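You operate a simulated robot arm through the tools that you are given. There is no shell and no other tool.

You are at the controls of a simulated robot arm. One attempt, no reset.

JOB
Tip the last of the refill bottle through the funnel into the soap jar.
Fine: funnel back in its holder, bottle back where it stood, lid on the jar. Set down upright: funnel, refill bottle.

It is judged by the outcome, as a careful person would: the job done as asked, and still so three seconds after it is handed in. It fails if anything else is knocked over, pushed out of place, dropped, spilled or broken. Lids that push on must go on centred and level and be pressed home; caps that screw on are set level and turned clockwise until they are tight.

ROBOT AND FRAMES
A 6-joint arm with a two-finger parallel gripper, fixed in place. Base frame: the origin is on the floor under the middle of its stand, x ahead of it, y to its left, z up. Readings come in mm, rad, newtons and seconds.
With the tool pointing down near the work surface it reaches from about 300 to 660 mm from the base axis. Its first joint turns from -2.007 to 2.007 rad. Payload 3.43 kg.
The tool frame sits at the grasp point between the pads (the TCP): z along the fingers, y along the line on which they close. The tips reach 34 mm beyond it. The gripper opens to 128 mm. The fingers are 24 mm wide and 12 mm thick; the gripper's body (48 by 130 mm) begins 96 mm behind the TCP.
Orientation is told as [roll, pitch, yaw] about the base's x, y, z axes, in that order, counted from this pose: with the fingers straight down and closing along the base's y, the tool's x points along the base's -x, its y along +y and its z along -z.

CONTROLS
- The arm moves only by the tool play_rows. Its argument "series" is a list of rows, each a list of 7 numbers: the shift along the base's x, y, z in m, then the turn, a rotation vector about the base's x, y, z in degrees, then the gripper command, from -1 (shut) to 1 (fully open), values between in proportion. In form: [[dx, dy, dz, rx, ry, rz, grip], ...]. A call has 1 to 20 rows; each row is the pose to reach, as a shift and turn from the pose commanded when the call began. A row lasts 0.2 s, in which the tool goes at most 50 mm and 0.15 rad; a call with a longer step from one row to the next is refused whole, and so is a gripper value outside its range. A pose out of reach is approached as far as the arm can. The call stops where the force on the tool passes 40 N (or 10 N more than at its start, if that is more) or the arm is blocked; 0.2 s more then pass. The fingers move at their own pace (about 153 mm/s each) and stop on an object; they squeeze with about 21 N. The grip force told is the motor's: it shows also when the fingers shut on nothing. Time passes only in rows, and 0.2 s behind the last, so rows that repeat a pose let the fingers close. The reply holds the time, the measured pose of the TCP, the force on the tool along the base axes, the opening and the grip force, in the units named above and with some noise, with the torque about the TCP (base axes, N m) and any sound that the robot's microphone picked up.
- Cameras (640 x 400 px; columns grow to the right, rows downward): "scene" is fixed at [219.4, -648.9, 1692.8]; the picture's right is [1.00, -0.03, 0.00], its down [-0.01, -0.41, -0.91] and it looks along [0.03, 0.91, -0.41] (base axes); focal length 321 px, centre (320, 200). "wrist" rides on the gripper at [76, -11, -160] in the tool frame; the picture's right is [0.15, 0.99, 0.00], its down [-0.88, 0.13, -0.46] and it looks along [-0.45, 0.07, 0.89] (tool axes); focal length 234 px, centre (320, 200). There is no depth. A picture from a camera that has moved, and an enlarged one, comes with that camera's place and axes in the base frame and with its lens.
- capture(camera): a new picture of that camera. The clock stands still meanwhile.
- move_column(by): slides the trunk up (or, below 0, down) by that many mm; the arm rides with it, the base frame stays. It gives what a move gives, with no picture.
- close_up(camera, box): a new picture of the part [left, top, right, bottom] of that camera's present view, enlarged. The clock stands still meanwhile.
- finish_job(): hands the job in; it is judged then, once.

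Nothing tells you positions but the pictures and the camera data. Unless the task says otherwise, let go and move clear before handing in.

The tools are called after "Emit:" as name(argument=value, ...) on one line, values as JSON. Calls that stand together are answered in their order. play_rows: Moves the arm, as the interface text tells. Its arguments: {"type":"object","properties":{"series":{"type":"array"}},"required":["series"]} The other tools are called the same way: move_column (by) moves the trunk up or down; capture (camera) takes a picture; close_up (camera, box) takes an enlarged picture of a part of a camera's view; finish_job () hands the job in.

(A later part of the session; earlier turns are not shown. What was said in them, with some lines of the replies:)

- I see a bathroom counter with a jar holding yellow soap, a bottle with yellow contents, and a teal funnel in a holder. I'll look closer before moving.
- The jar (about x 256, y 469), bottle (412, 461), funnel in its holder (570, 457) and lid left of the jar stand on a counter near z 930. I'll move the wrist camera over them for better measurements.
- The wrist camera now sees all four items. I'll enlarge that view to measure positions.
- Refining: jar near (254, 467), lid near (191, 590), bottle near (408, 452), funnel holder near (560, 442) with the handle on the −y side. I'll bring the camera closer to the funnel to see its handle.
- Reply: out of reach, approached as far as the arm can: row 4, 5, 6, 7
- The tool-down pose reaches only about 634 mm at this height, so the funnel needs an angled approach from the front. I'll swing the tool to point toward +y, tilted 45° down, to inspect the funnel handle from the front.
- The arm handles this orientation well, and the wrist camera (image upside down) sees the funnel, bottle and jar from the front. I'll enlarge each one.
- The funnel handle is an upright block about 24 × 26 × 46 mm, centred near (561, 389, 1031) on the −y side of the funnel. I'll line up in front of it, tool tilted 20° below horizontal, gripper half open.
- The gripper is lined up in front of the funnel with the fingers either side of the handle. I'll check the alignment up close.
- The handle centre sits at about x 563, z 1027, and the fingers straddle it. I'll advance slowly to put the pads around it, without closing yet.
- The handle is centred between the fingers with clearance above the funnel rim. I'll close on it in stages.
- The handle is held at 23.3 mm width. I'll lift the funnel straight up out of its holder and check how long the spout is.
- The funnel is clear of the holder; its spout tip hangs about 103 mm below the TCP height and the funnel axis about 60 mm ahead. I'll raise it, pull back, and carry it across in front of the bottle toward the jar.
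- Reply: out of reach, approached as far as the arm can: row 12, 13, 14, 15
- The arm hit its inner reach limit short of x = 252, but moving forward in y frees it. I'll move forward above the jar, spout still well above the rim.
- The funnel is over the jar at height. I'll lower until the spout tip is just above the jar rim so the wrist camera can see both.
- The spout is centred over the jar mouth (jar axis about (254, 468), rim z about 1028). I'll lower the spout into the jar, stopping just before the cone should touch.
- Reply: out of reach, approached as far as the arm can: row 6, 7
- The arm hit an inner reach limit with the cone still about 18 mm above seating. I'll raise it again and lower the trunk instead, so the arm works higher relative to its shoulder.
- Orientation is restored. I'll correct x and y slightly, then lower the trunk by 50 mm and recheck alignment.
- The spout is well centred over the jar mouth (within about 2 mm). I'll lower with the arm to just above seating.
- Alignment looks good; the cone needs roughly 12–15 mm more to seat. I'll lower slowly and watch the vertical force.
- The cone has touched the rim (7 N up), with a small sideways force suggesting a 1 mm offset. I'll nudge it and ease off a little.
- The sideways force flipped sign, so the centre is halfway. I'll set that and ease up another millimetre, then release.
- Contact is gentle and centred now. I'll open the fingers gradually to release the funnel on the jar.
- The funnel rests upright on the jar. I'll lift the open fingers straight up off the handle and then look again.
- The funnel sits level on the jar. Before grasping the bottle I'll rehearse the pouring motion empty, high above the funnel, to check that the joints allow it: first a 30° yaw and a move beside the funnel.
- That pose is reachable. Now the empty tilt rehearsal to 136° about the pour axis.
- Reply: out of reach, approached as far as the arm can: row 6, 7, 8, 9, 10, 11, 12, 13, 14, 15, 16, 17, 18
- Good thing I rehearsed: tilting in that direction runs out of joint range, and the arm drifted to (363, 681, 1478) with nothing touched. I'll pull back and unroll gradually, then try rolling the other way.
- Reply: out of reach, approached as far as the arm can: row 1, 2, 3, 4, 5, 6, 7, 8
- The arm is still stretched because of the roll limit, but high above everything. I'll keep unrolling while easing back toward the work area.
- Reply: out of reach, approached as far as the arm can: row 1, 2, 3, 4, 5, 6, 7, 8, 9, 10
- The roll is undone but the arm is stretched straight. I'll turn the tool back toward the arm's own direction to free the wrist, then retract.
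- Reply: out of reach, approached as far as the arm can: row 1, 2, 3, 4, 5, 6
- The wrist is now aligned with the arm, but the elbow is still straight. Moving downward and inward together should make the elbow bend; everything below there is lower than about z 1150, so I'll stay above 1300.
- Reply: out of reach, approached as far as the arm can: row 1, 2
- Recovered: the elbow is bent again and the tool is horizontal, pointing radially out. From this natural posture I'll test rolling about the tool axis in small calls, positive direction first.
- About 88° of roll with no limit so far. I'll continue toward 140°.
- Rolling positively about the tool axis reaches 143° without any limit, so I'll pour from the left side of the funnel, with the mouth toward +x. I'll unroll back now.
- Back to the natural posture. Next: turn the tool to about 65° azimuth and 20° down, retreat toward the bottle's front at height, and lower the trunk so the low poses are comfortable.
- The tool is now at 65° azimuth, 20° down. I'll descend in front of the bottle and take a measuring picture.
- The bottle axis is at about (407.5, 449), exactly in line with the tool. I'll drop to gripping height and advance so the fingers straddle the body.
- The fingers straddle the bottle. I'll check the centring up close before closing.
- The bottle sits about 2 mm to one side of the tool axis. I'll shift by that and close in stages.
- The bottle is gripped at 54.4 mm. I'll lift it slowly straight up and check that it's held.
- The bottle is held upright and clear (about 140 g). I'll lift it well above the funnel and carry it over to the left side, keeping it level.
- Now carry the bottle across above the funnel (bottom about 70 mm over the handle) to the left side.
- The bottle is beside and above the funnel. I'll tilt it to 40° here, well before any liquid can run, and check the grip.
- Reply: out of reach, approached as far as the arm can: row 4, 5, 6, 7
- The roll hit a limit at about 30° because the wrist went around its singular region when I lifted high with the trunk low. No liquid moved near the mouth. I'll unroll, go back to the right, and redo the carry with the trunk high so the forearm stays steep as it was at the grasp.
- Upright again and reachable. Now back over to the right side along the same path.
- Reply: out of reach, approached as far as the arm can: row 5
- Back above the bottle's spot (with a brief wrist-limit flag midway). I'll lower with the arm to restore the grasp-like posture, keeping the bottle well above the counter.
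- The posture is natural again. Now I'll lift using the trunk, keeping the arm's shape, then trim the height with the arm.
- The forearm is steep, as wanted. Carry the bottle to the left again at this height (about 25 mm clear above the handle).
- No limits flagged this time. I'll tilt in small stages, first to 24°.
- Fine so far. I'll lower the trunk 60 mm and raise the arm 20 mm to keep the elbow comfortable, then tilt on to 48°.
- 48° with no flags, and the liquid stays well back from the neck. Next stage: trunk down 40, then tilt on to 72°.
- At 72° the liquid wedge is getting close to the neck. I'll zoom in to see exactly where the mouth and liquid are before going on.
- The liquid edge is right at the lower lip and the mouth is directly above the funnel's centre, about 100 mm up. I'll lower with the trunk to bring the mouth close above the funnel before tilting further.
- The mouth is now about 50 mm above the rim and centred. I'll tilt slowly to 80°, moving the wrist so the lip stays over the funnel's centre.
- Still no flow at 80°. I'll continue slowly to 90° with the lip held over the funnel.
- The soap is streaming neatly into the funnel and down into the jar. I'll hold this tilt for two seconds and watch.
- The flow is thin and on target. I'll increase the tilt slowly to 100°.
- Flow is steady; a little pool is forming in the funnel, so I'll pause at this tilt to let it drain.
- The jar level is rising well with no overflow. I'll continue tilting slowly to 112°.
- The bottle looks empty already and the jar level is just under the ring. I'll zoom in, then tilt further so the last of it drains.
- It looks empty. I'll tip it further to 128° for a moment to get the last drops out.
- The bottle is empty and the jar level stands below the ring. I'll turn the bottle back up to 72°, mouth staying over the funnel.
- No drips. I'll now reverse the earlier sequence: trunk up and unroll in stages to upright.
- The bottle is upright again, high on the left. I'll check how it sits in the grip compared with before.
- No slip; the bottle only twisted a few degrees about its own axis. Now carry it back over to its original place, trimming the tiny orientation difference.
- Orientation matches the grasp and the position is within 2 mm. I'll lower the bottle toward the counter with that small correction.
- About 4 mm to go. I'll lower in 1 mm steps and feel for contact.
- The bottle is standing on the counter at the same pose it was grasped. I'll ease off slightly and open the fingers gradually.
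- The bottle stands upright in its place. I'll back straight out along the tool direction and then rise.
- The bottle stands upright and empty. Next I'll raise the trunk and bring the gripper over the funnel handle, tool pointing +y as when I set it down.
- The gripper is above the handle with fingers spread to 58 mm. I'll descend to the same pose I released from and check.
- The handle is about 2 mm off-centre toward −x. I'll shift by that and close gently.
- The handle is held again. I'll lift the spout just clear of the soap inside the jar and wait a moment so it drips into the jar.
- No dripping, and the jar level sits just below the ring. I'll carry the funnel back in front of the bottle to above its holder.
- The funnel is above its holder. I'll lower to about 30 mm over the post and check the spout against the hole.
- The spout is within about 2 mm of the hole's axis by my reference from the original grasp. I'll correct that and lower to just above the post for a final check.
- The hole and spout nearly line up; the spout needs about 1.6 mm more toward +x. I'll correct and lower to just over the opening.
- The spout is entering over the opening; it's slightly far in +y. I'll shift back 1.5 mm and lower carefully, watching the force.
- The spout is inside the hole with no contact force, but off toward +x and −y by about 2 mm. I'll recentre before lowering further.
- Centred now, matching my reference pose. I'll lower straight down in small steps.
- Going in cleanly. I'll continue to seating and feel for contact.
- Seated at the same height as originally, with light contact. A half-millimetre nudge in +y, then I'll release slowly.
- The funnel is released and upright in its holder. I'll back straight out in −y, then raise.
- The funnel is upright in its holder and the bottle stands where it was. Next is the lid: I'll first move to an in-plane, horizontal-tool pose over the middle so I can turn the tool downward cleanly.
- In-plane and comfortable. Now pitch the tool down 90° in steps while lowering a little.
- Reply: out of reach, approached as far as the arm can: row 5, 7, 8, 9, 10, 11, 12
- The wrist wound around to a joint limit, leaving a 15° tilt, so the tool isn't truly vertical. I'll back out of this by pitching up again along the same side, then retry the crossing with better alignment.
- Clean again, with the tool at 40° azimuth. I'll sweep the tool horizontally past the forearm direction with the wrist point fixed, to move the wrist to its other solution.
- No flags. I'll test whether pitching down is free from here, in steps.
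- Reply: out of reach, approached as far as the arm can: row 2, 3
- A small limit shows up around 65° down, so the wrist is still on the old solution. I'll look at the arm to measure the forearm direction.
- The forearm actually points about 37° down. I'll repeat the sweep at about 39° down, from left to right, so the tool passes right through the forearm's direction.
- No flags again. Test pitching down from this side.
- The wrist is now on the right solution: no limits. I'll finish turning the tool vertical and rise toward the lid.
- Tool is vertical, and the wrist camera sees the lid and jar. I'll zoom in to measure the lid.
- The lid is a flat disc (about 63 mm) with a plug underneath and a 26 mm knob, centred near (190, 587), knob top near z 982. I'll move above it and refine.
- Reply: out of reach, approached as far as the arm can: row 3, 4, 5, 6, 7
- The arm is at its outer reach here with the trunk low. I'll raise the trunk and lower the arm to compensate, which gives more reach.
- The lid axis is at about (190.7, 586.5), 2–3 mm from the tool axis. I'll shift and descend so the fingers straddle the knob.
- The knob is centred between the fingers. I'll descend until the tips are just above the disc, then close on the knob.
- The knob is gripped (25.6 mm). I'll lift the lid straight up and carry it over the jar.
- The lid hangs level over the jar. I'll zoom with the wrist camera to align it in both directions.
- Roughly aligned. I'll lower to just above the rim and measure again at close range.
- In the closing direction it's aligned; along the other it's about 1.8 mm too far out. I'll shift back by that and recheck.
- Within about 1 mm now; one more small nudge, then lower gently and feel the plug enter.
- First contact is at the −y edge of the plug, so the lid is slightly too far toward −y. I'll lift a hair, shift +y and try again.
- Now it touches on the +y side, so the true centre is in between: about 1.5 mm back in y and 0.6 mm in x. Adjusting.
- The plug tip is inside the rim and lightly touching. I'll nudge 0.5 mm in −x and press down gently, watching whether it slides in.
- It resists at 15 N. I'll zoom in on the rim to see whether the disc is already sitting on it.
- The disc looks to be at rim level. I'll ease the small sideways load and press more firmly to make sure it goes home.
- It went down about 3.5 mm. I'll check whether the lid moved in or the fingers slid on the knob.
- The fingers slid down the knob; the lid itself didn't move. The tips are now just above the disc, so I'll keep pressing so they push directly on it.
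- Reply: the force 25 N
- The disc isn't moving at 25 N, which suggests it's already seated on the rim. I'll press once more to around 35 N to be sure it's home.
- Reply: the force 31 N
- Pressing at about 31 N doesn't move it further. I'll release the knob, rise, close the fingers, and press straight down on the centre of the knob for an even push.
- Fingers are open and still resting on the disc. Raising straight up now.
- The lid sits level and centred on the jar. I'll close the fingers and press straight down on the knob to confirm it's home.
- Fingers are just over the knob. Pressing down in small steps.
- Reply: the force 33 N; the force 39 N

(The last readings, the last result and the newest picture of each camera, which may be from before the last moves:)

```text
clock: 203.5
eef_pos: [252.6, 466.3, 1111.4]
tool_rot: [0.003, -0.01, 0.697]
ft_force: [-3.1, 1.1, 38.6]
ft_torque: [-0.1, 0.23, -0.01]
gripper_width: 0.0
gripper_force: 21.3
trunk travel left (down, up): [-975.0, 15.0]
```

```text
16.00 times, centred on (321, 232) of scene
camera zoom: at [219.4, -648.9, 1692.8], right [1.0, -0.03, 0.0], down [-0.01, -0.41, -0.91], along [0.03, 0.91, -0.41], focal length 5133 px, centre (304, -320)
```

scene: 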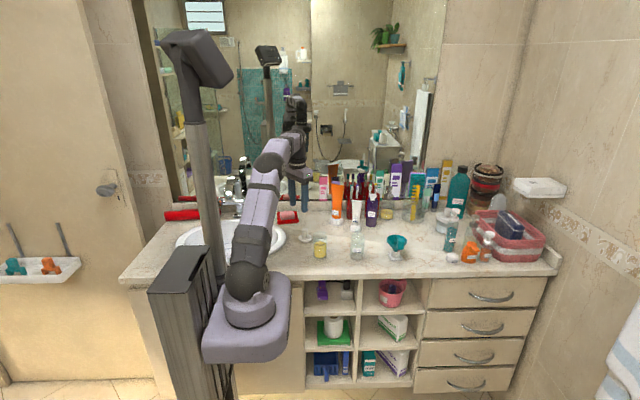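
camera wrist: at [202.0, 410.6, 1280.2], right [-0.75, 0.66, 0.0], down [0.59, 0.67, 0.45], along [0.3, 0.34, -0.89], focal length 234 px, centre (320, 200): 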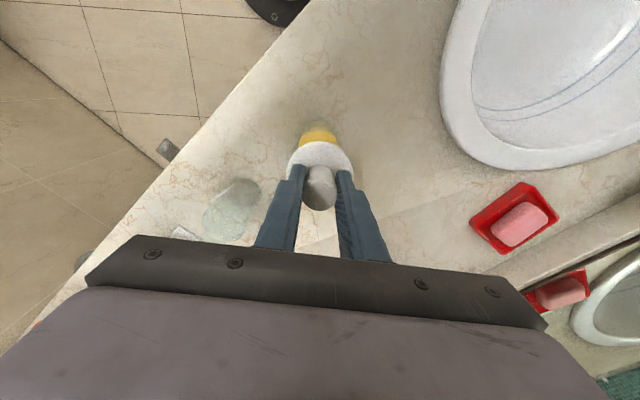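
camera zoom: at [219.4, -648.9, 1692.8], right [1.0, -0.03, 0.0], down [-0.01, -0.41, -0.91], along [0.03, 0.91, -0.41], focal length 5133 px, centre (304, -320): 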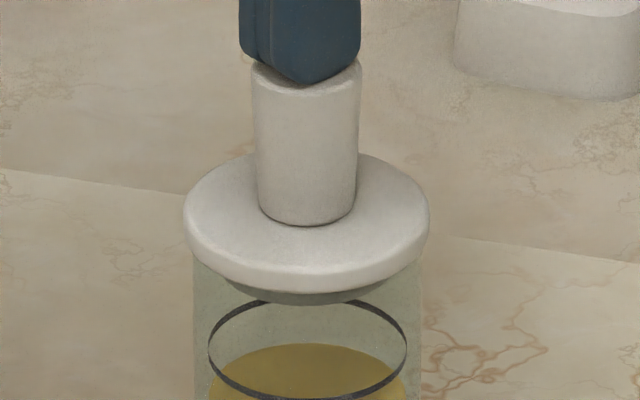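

At 38.6 N it doesn't budge, so it's hard against the rim. I'll raise clear and swing round to look at the jar and lid from the side.

Emit:
play_rows(series=[[0, 0, 0.03, 0, 0, 0, -1], [0, 0, 0.065, 0, 0, 0, -0.5], [0.005, -0.005, 0.085, 4.6, -0.4, 6.3, 0], [0.012, -0.013, 0.09, 9.3, -0.8, 12.7, 0], [0.02, -0.022, 0.09, 13.9, -1.2, 19.0, 0], [0.028, -0.032, 0.09, 18.6, -1.6, 25.4, 0], [0.036, -0.042, 0.09, 23.2, -2.0, 31.7, 0], [0.045, -0.052, 0.09, 27.9, -2.4, 38.0, 0], [0.053, -0.062, 0.09, 32.5, -2.9, 44.4, 0], [0.062, -0.072, 0.085, 37.2, -3.3, 50.7, 0], [0.07, -0.082, 0.08, 41.8, -3.7, 57.0, 0], [0.078, -0.092, 0.075, 46.5, -4.1, 63.4, 0], [0.086, -0.102, 0.07, 51.1, -4.5, 69.7, 0], [0.094, -0.111, 0.06, 55.8, -4.9, 76.1, 0], [0.1, -0.118, 0.05, 60.4, -5.3, 82.4, 0], [0.1, -0.118, 0.05, 60.4, -5.3, 82.4, 0]])

Emit:
capture(camera="wrist")

Emit:
capture(camera="scene")

```text
clock: 206.9
eef_pos: [353.5, 346.5, 1155.7]
tool_rot: [-0.001, -0.957, 2.271]
ft_force: [0.2, -0.6, -0.1]
ft_torque: [0.01, -0.02, 0.04]
gripper_width: 64.2
gripper_force: 0.0
trunk travel left (down, up): [-975.0, 15.0]
```

```text
taken
camera wrist: at [473.7, 220.3, 1185.3], right [-0.7, -0.7, -0.12], down [-0.19, 0.02, 0.98], along [-0.69, 0.71, -0.14], focal length 234 px, centre (320, 200)
```

wrist: 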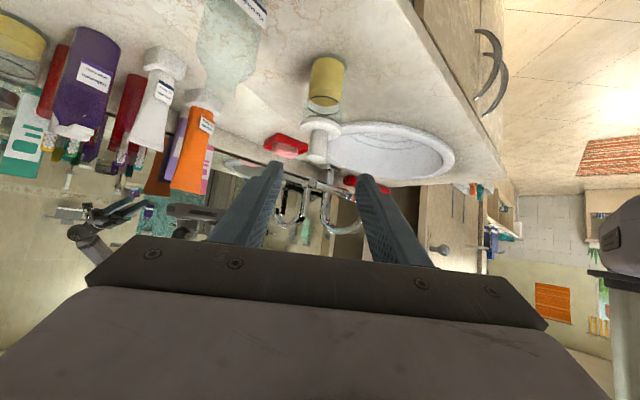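

```text
taken
```

scene: 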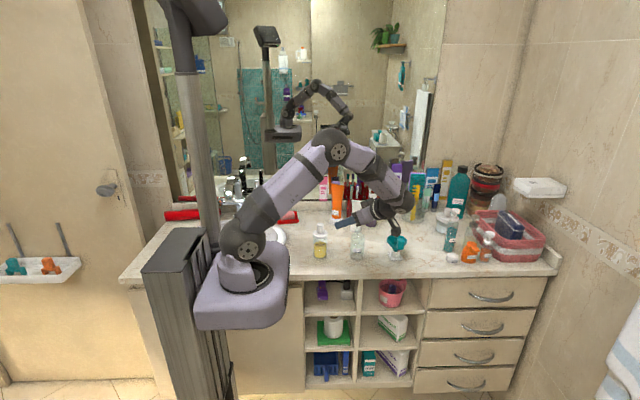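

I'll lower with the trunk so the camera looks nearly level at the lid.

Emit:
move_column(by=-110)

Emit:
capture(camera="wrist")

Emit:
close_up(camera="wrist", box=[295, 120, 355, 190])

```text
clock: 208.3
eef_pos: [355.2, 347.2, 1045.9]
tool_rot: [0.001, -0.957, 2.267]
ft_force: [-0.6, 0.9, 0.3]
ft_torque: [0.01, 0.01, 0.03]
gripper_width: 64.1
gripper_force: 0.0
trunk travel left (down, up): [-865.0, 125.0]
```

```text
taken
camera wrist: at [474.0, 220.3, 1075.3], right [-0.71, -0.7, -0.12], down [-0.19, 0.02, 0.98], along [-0.68, 0.72, -0.14], focal length 234 px, centre (320, 200)
```

wrist: 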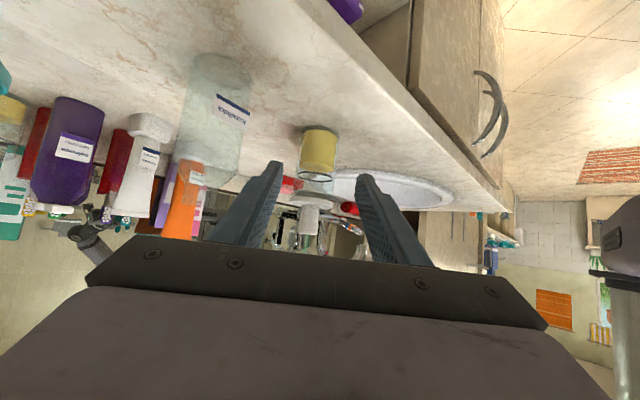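

```text
5.71 times, centred on (325, 155) of wrist
camera zoom: at [474.0, 220.3, 1075.3], right [-0.71, -0.7, -0.12], down [-0.19, 0.02, 0.98], along [-0.68, 0.72, -0.14], focal length 1338 px, centre (291, 457)
```

zoom: 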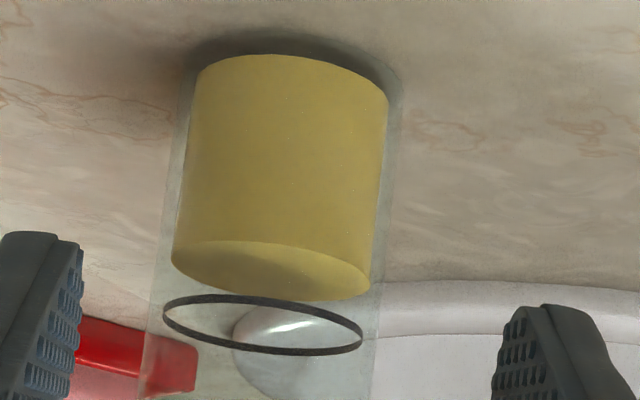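

Emit:
close_up(camera="wrist", box=[285, 170, 345, 225])

Emit:
close_up(camera="wrist", box=[295, 172, 335, 212])

```text
7.27 times, centred on (315, 198) of wrist
camera zoom: at [474.0, 220.3, 1075.3], right [-0.71, -0.7, -0.12], down [-0.19, 0.02, 0.98], along [-0.68, 0.72, -0.14], focal length 1703 px, centre (356, 218)
```

zoom: 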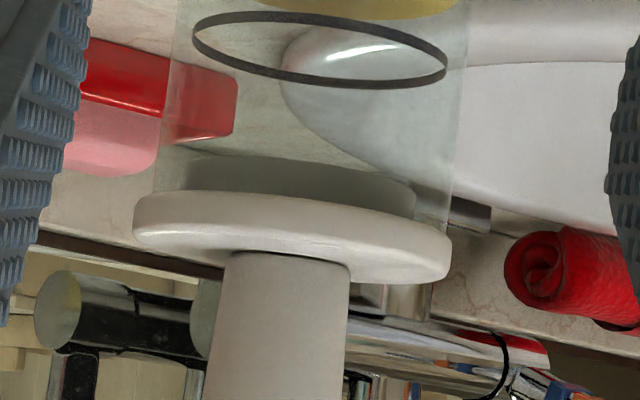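

```text
10.00 times, centred on (315, 192) of wrist
camera zoom: at [474.0, 220.3, 1075.3], right [-0.71, -0.7, -0.12], down [-0.19, 0.02, 0.98], along [-0.68, 0.72, -0.14], focal length 2342 px, centre (370, 280)
```

zoom: 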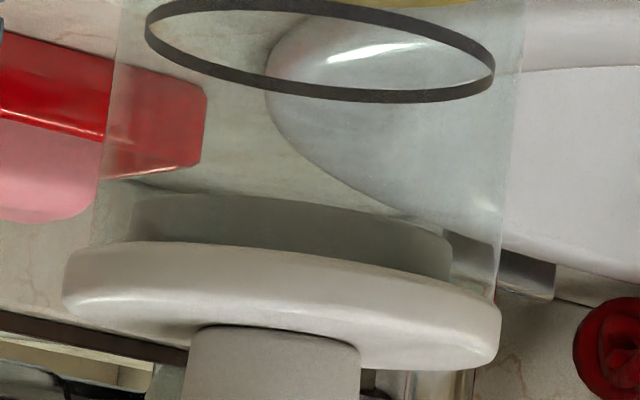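

The side view shows the plug inside the jar, with the lid offset about 2 mm toward +x+y. I'll zoom on both rim edges to check contact and level.

Emit:
close_up(camera="wrist", box=[282, 176, 307, 192])

Emit:
close_up(camera="wrist", box=[315, 180, 340, 196])

Emit:
close_up(camera="wrist", box=[295, 178, 325, 198])

```text
16.00 times, centred on (294, 184) of wrist
camera zoom: at [474.0, 220.3, 1075.3], right [-0.71, -0.7, -0.12], down [-0.19, 0.02, 0.98], along [-0.68, 0.72, -0.14], focal length 3747 px, centre (728, 456)
```

zoom: 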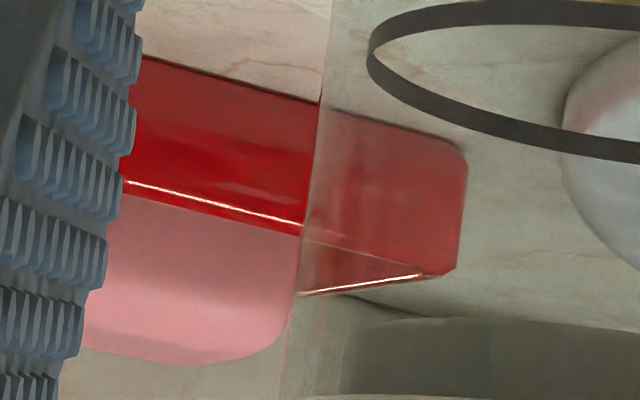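

```text
16.00 times, centred on (328, 188) of wrist
camera zoom: at [474.0, 220.3, 1075.3], right [-0.71, -0.7, -0.12], down [-0.19, 0.02, 0.98], along [-0.68, 0.72, -0.14], focal length 3747 px, centre (200, 392)
```

zoom: 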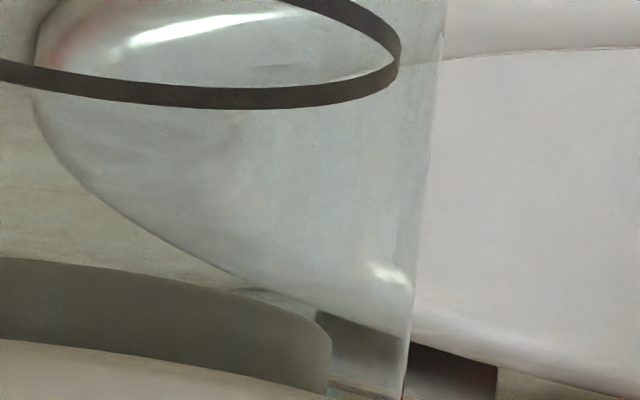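

```text
16.00 times, centred on (310, 188) of wrist
camera zoom: at [474.0, 220.3, 1075.3], right [-0.71, -0.7, -0.12], down [-0.19, 0.02, 0.98], along [-0.68, 0.72, -0.14], focal length 3747 px, centre (480, 392)
```

zoom: 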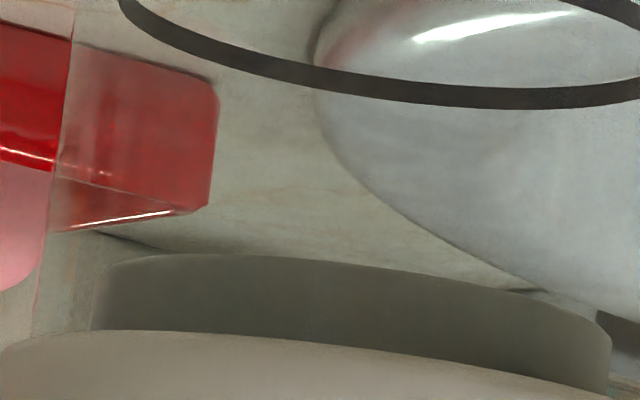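

Emit:
close_up(camera="wrist", box=[318, 188, 343, 204])

Emit:
close_up(camera="wrist", box=[280, 186, 305, 202])

```text
16.00 times, centred on (330, 196) of wrist
camera zoom: at [474.0, 220.3, 1075.3], right [-0.71, -0.7, -0.12], down [-0.19, 0.02, 0.98], along [-0.68, 0.72, -0.14], focal length 3747 px, centre (152, 264)
```

zoom: 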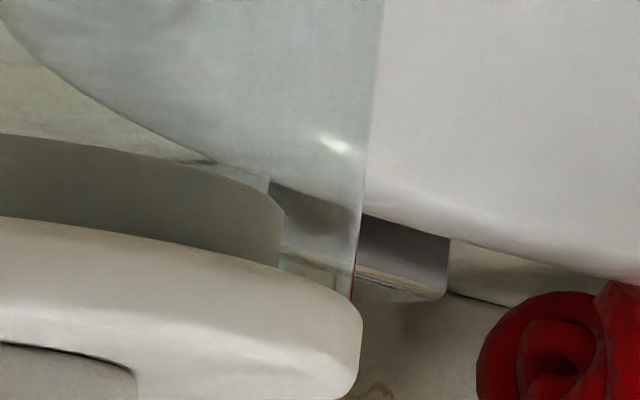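

```text
16.00 times, centred on (292, 194) of wrist
camera zoom: at [474.0, 220.3, 1075.3], right [-0.71, -0.7, -0.12], down [-0.19, 0.02, 0.98], along [-0.68, 0.72, -0.14], focal length 3747 px, centre (760, 296)
```

zoom: 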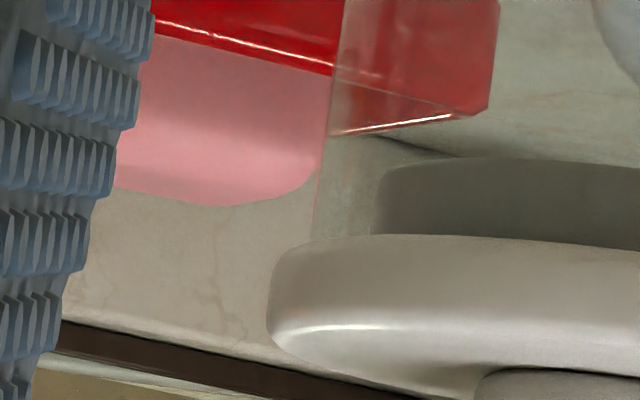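

The rim meets the underside of the disc with no visible gap on either side, so the lid is level and home. Now I'll raise clear and check everything on the counter.

Emit:
play_rows(series=[[0.01, -0.01, 0.03, 0, 0, 0, 0], [0.015, -0.02, 0.065, 0, 0, 0, 0], [0.015, -0.03, 0.1, 0, 0, 0, 0], [0.01, -0.04, 0.135, 0, 0, 0, 0], [0.0, -0.05, 0.165, 0, 0, 0, 0], [-0.01, -0.06, 0.185, 0, 0, 0, 0], [-0.01, -0.06, 0.185, 0, 0, 0, 0]])

Emit:
capture(camera="scene")

Emit:
close_up(camera="scene", box=[270, 200, 430, 300])

Emit:
close_up(camera="scene", box=[340, 225, 420, 275])

```text
clock: 209.9
eef_pos: [345.6, 287.3, 1230.0]
tool_rot: [0.001, -0.958, 2.264]
ft_force: [0.2, 0.5, 0.2]
ft_torque: [0.01, 0.01, -0.02]
gripper_width: 64.2
gripper_force: 0.0
trunk travel left (down, up): [-865.0, 125.0]
```

```text
taken
```

scene: 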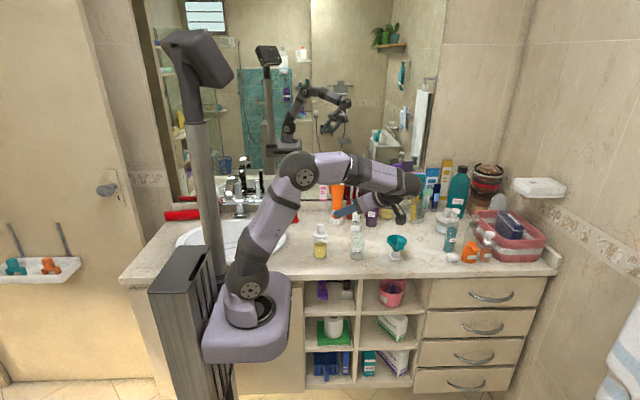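

```text
4.00 times, centred on (350, 250) of scene
camera zoom: at [219.4, -648.9, 1692.8], right [1.0, -0.03, 0.0], down [-0.01, -0.41, -0.91], along [0.03, 0.91, -0.41], focal length 1283 px, centre (200, 0)
```

zoom: 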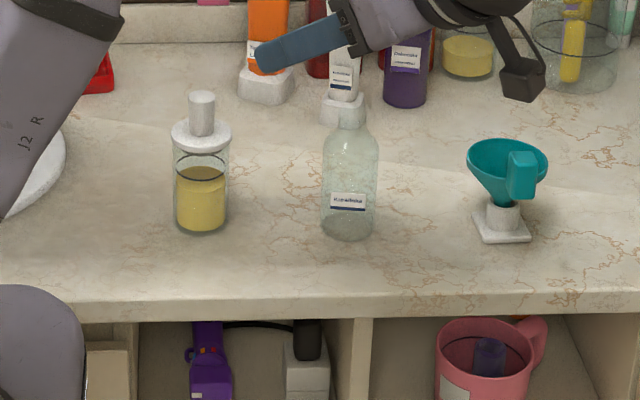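

```text
8.00 times, centred on (380, 250) of scene
camera zoom: at [219.4, -648.9, 1692.8], right [1.0, -0.03, 0.0], down [-0.01, -0.41, -0.91], along [0.03, 0.91, -0.41], focal length 2567 px, centre (-160, -200)
```

zoom: 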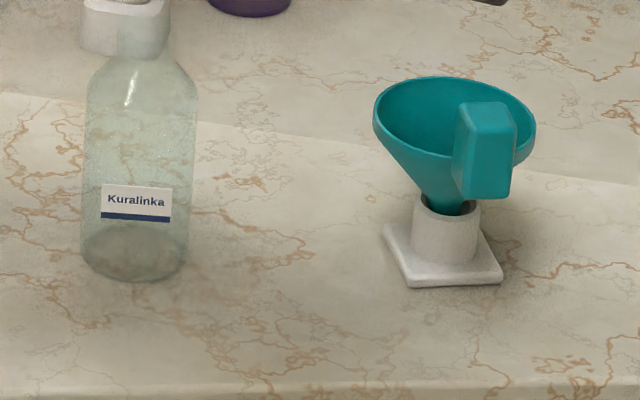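

Everything looks right. I'll take a last close look at the lid on the jar and the funnel seat.

Emit:
close_up(camera="scene", box=[304, 222, 336, 247])

Emit:
close_up(camera="scene", box=[380, 225, 420, 265])

Emit:
capture(camera="wrist")

```text
16.00 times, centred on (320, 234) of scene
camera zoom: at [219.4, -648.9, 1692.8], right [1.0, -0.03, 0.0], down [-0.01, -0.41, -0.91], along [0.03, 0.91, -0.41], focal length 5133 px, centre (320, -352)
```

zoom: 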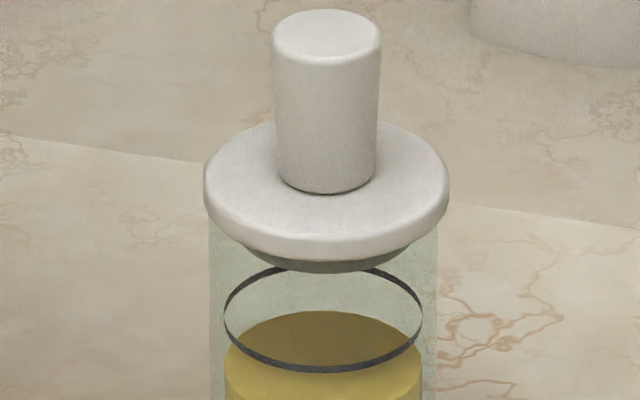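

```text
10.00 times, centred on (400, 245) of scene
camera zoom: at [219.4, -648.9, 1692.8], right [1.0, -0.03, 0.0], down [-0.01, -0.41, -0.91], along [0.03, 0.91, -0.41], focal length 3208 px, centre (-480, -250)
```

zoom: 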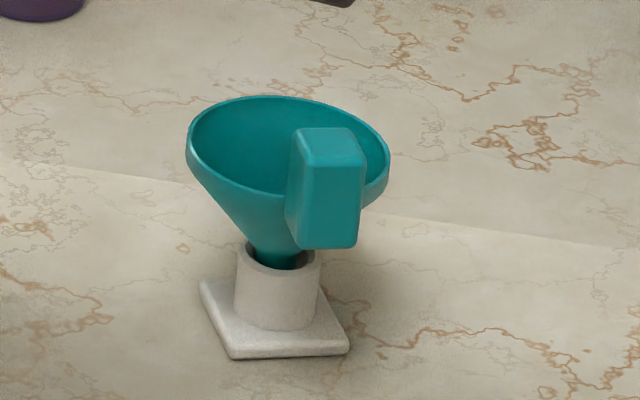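

```text
taken
camera wrist: at [465.4, 160.1, 1259.0], right [-0.71, -0.7, -0.12], down [-0.18, 0.02, 0.98], along [-0.68, 0.72, -0.14], focal length 234 px, centre (320, 200)
```

wrist: 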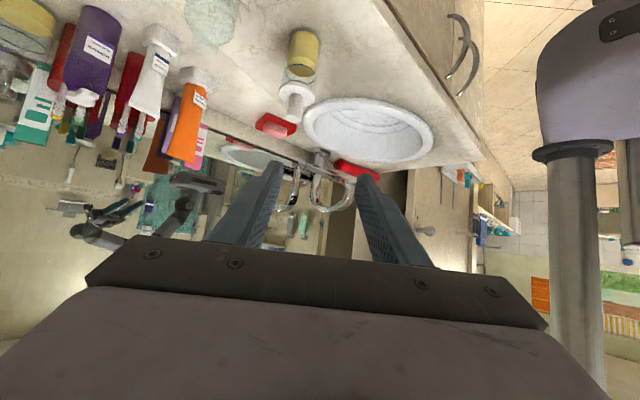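

The soap is in the jar and none spilled. The lid is level and pressed home, about 1 mm off centre. The funnel is upright in its holder, and the bottle stands upright within a few millimetres of where it was. The arm is clear, so I'm handing the job in.

Emit:
finish_job()

```text
The job is handed in.
```

The job is handed in: the refill bottle's soap went through the funnel into the jar, and I saw no spills or drips.

- **Jar:** the soap stands just below the ring mark. The lid is on and level, about 1 mm off centre. It stayed put under a final press of about 39 N, and a side view showed no gap at the rim.
- **Refill bottle:** it looks empty and is standing upright, within about 4 mm of where it was. It also turned a few degrees, so the label faces slightly differently.
- **Funnel:** it is back in its holder, upright and seated at its original height.
- **Arm:** the gripper is empty and raised clear of the counter.

Before picking up the bottle, an empty rehearsal of the pour ran into a joint limit and the arm swung out high over the counter. It touched nothing, and I poured from the other side of the funnel instead.
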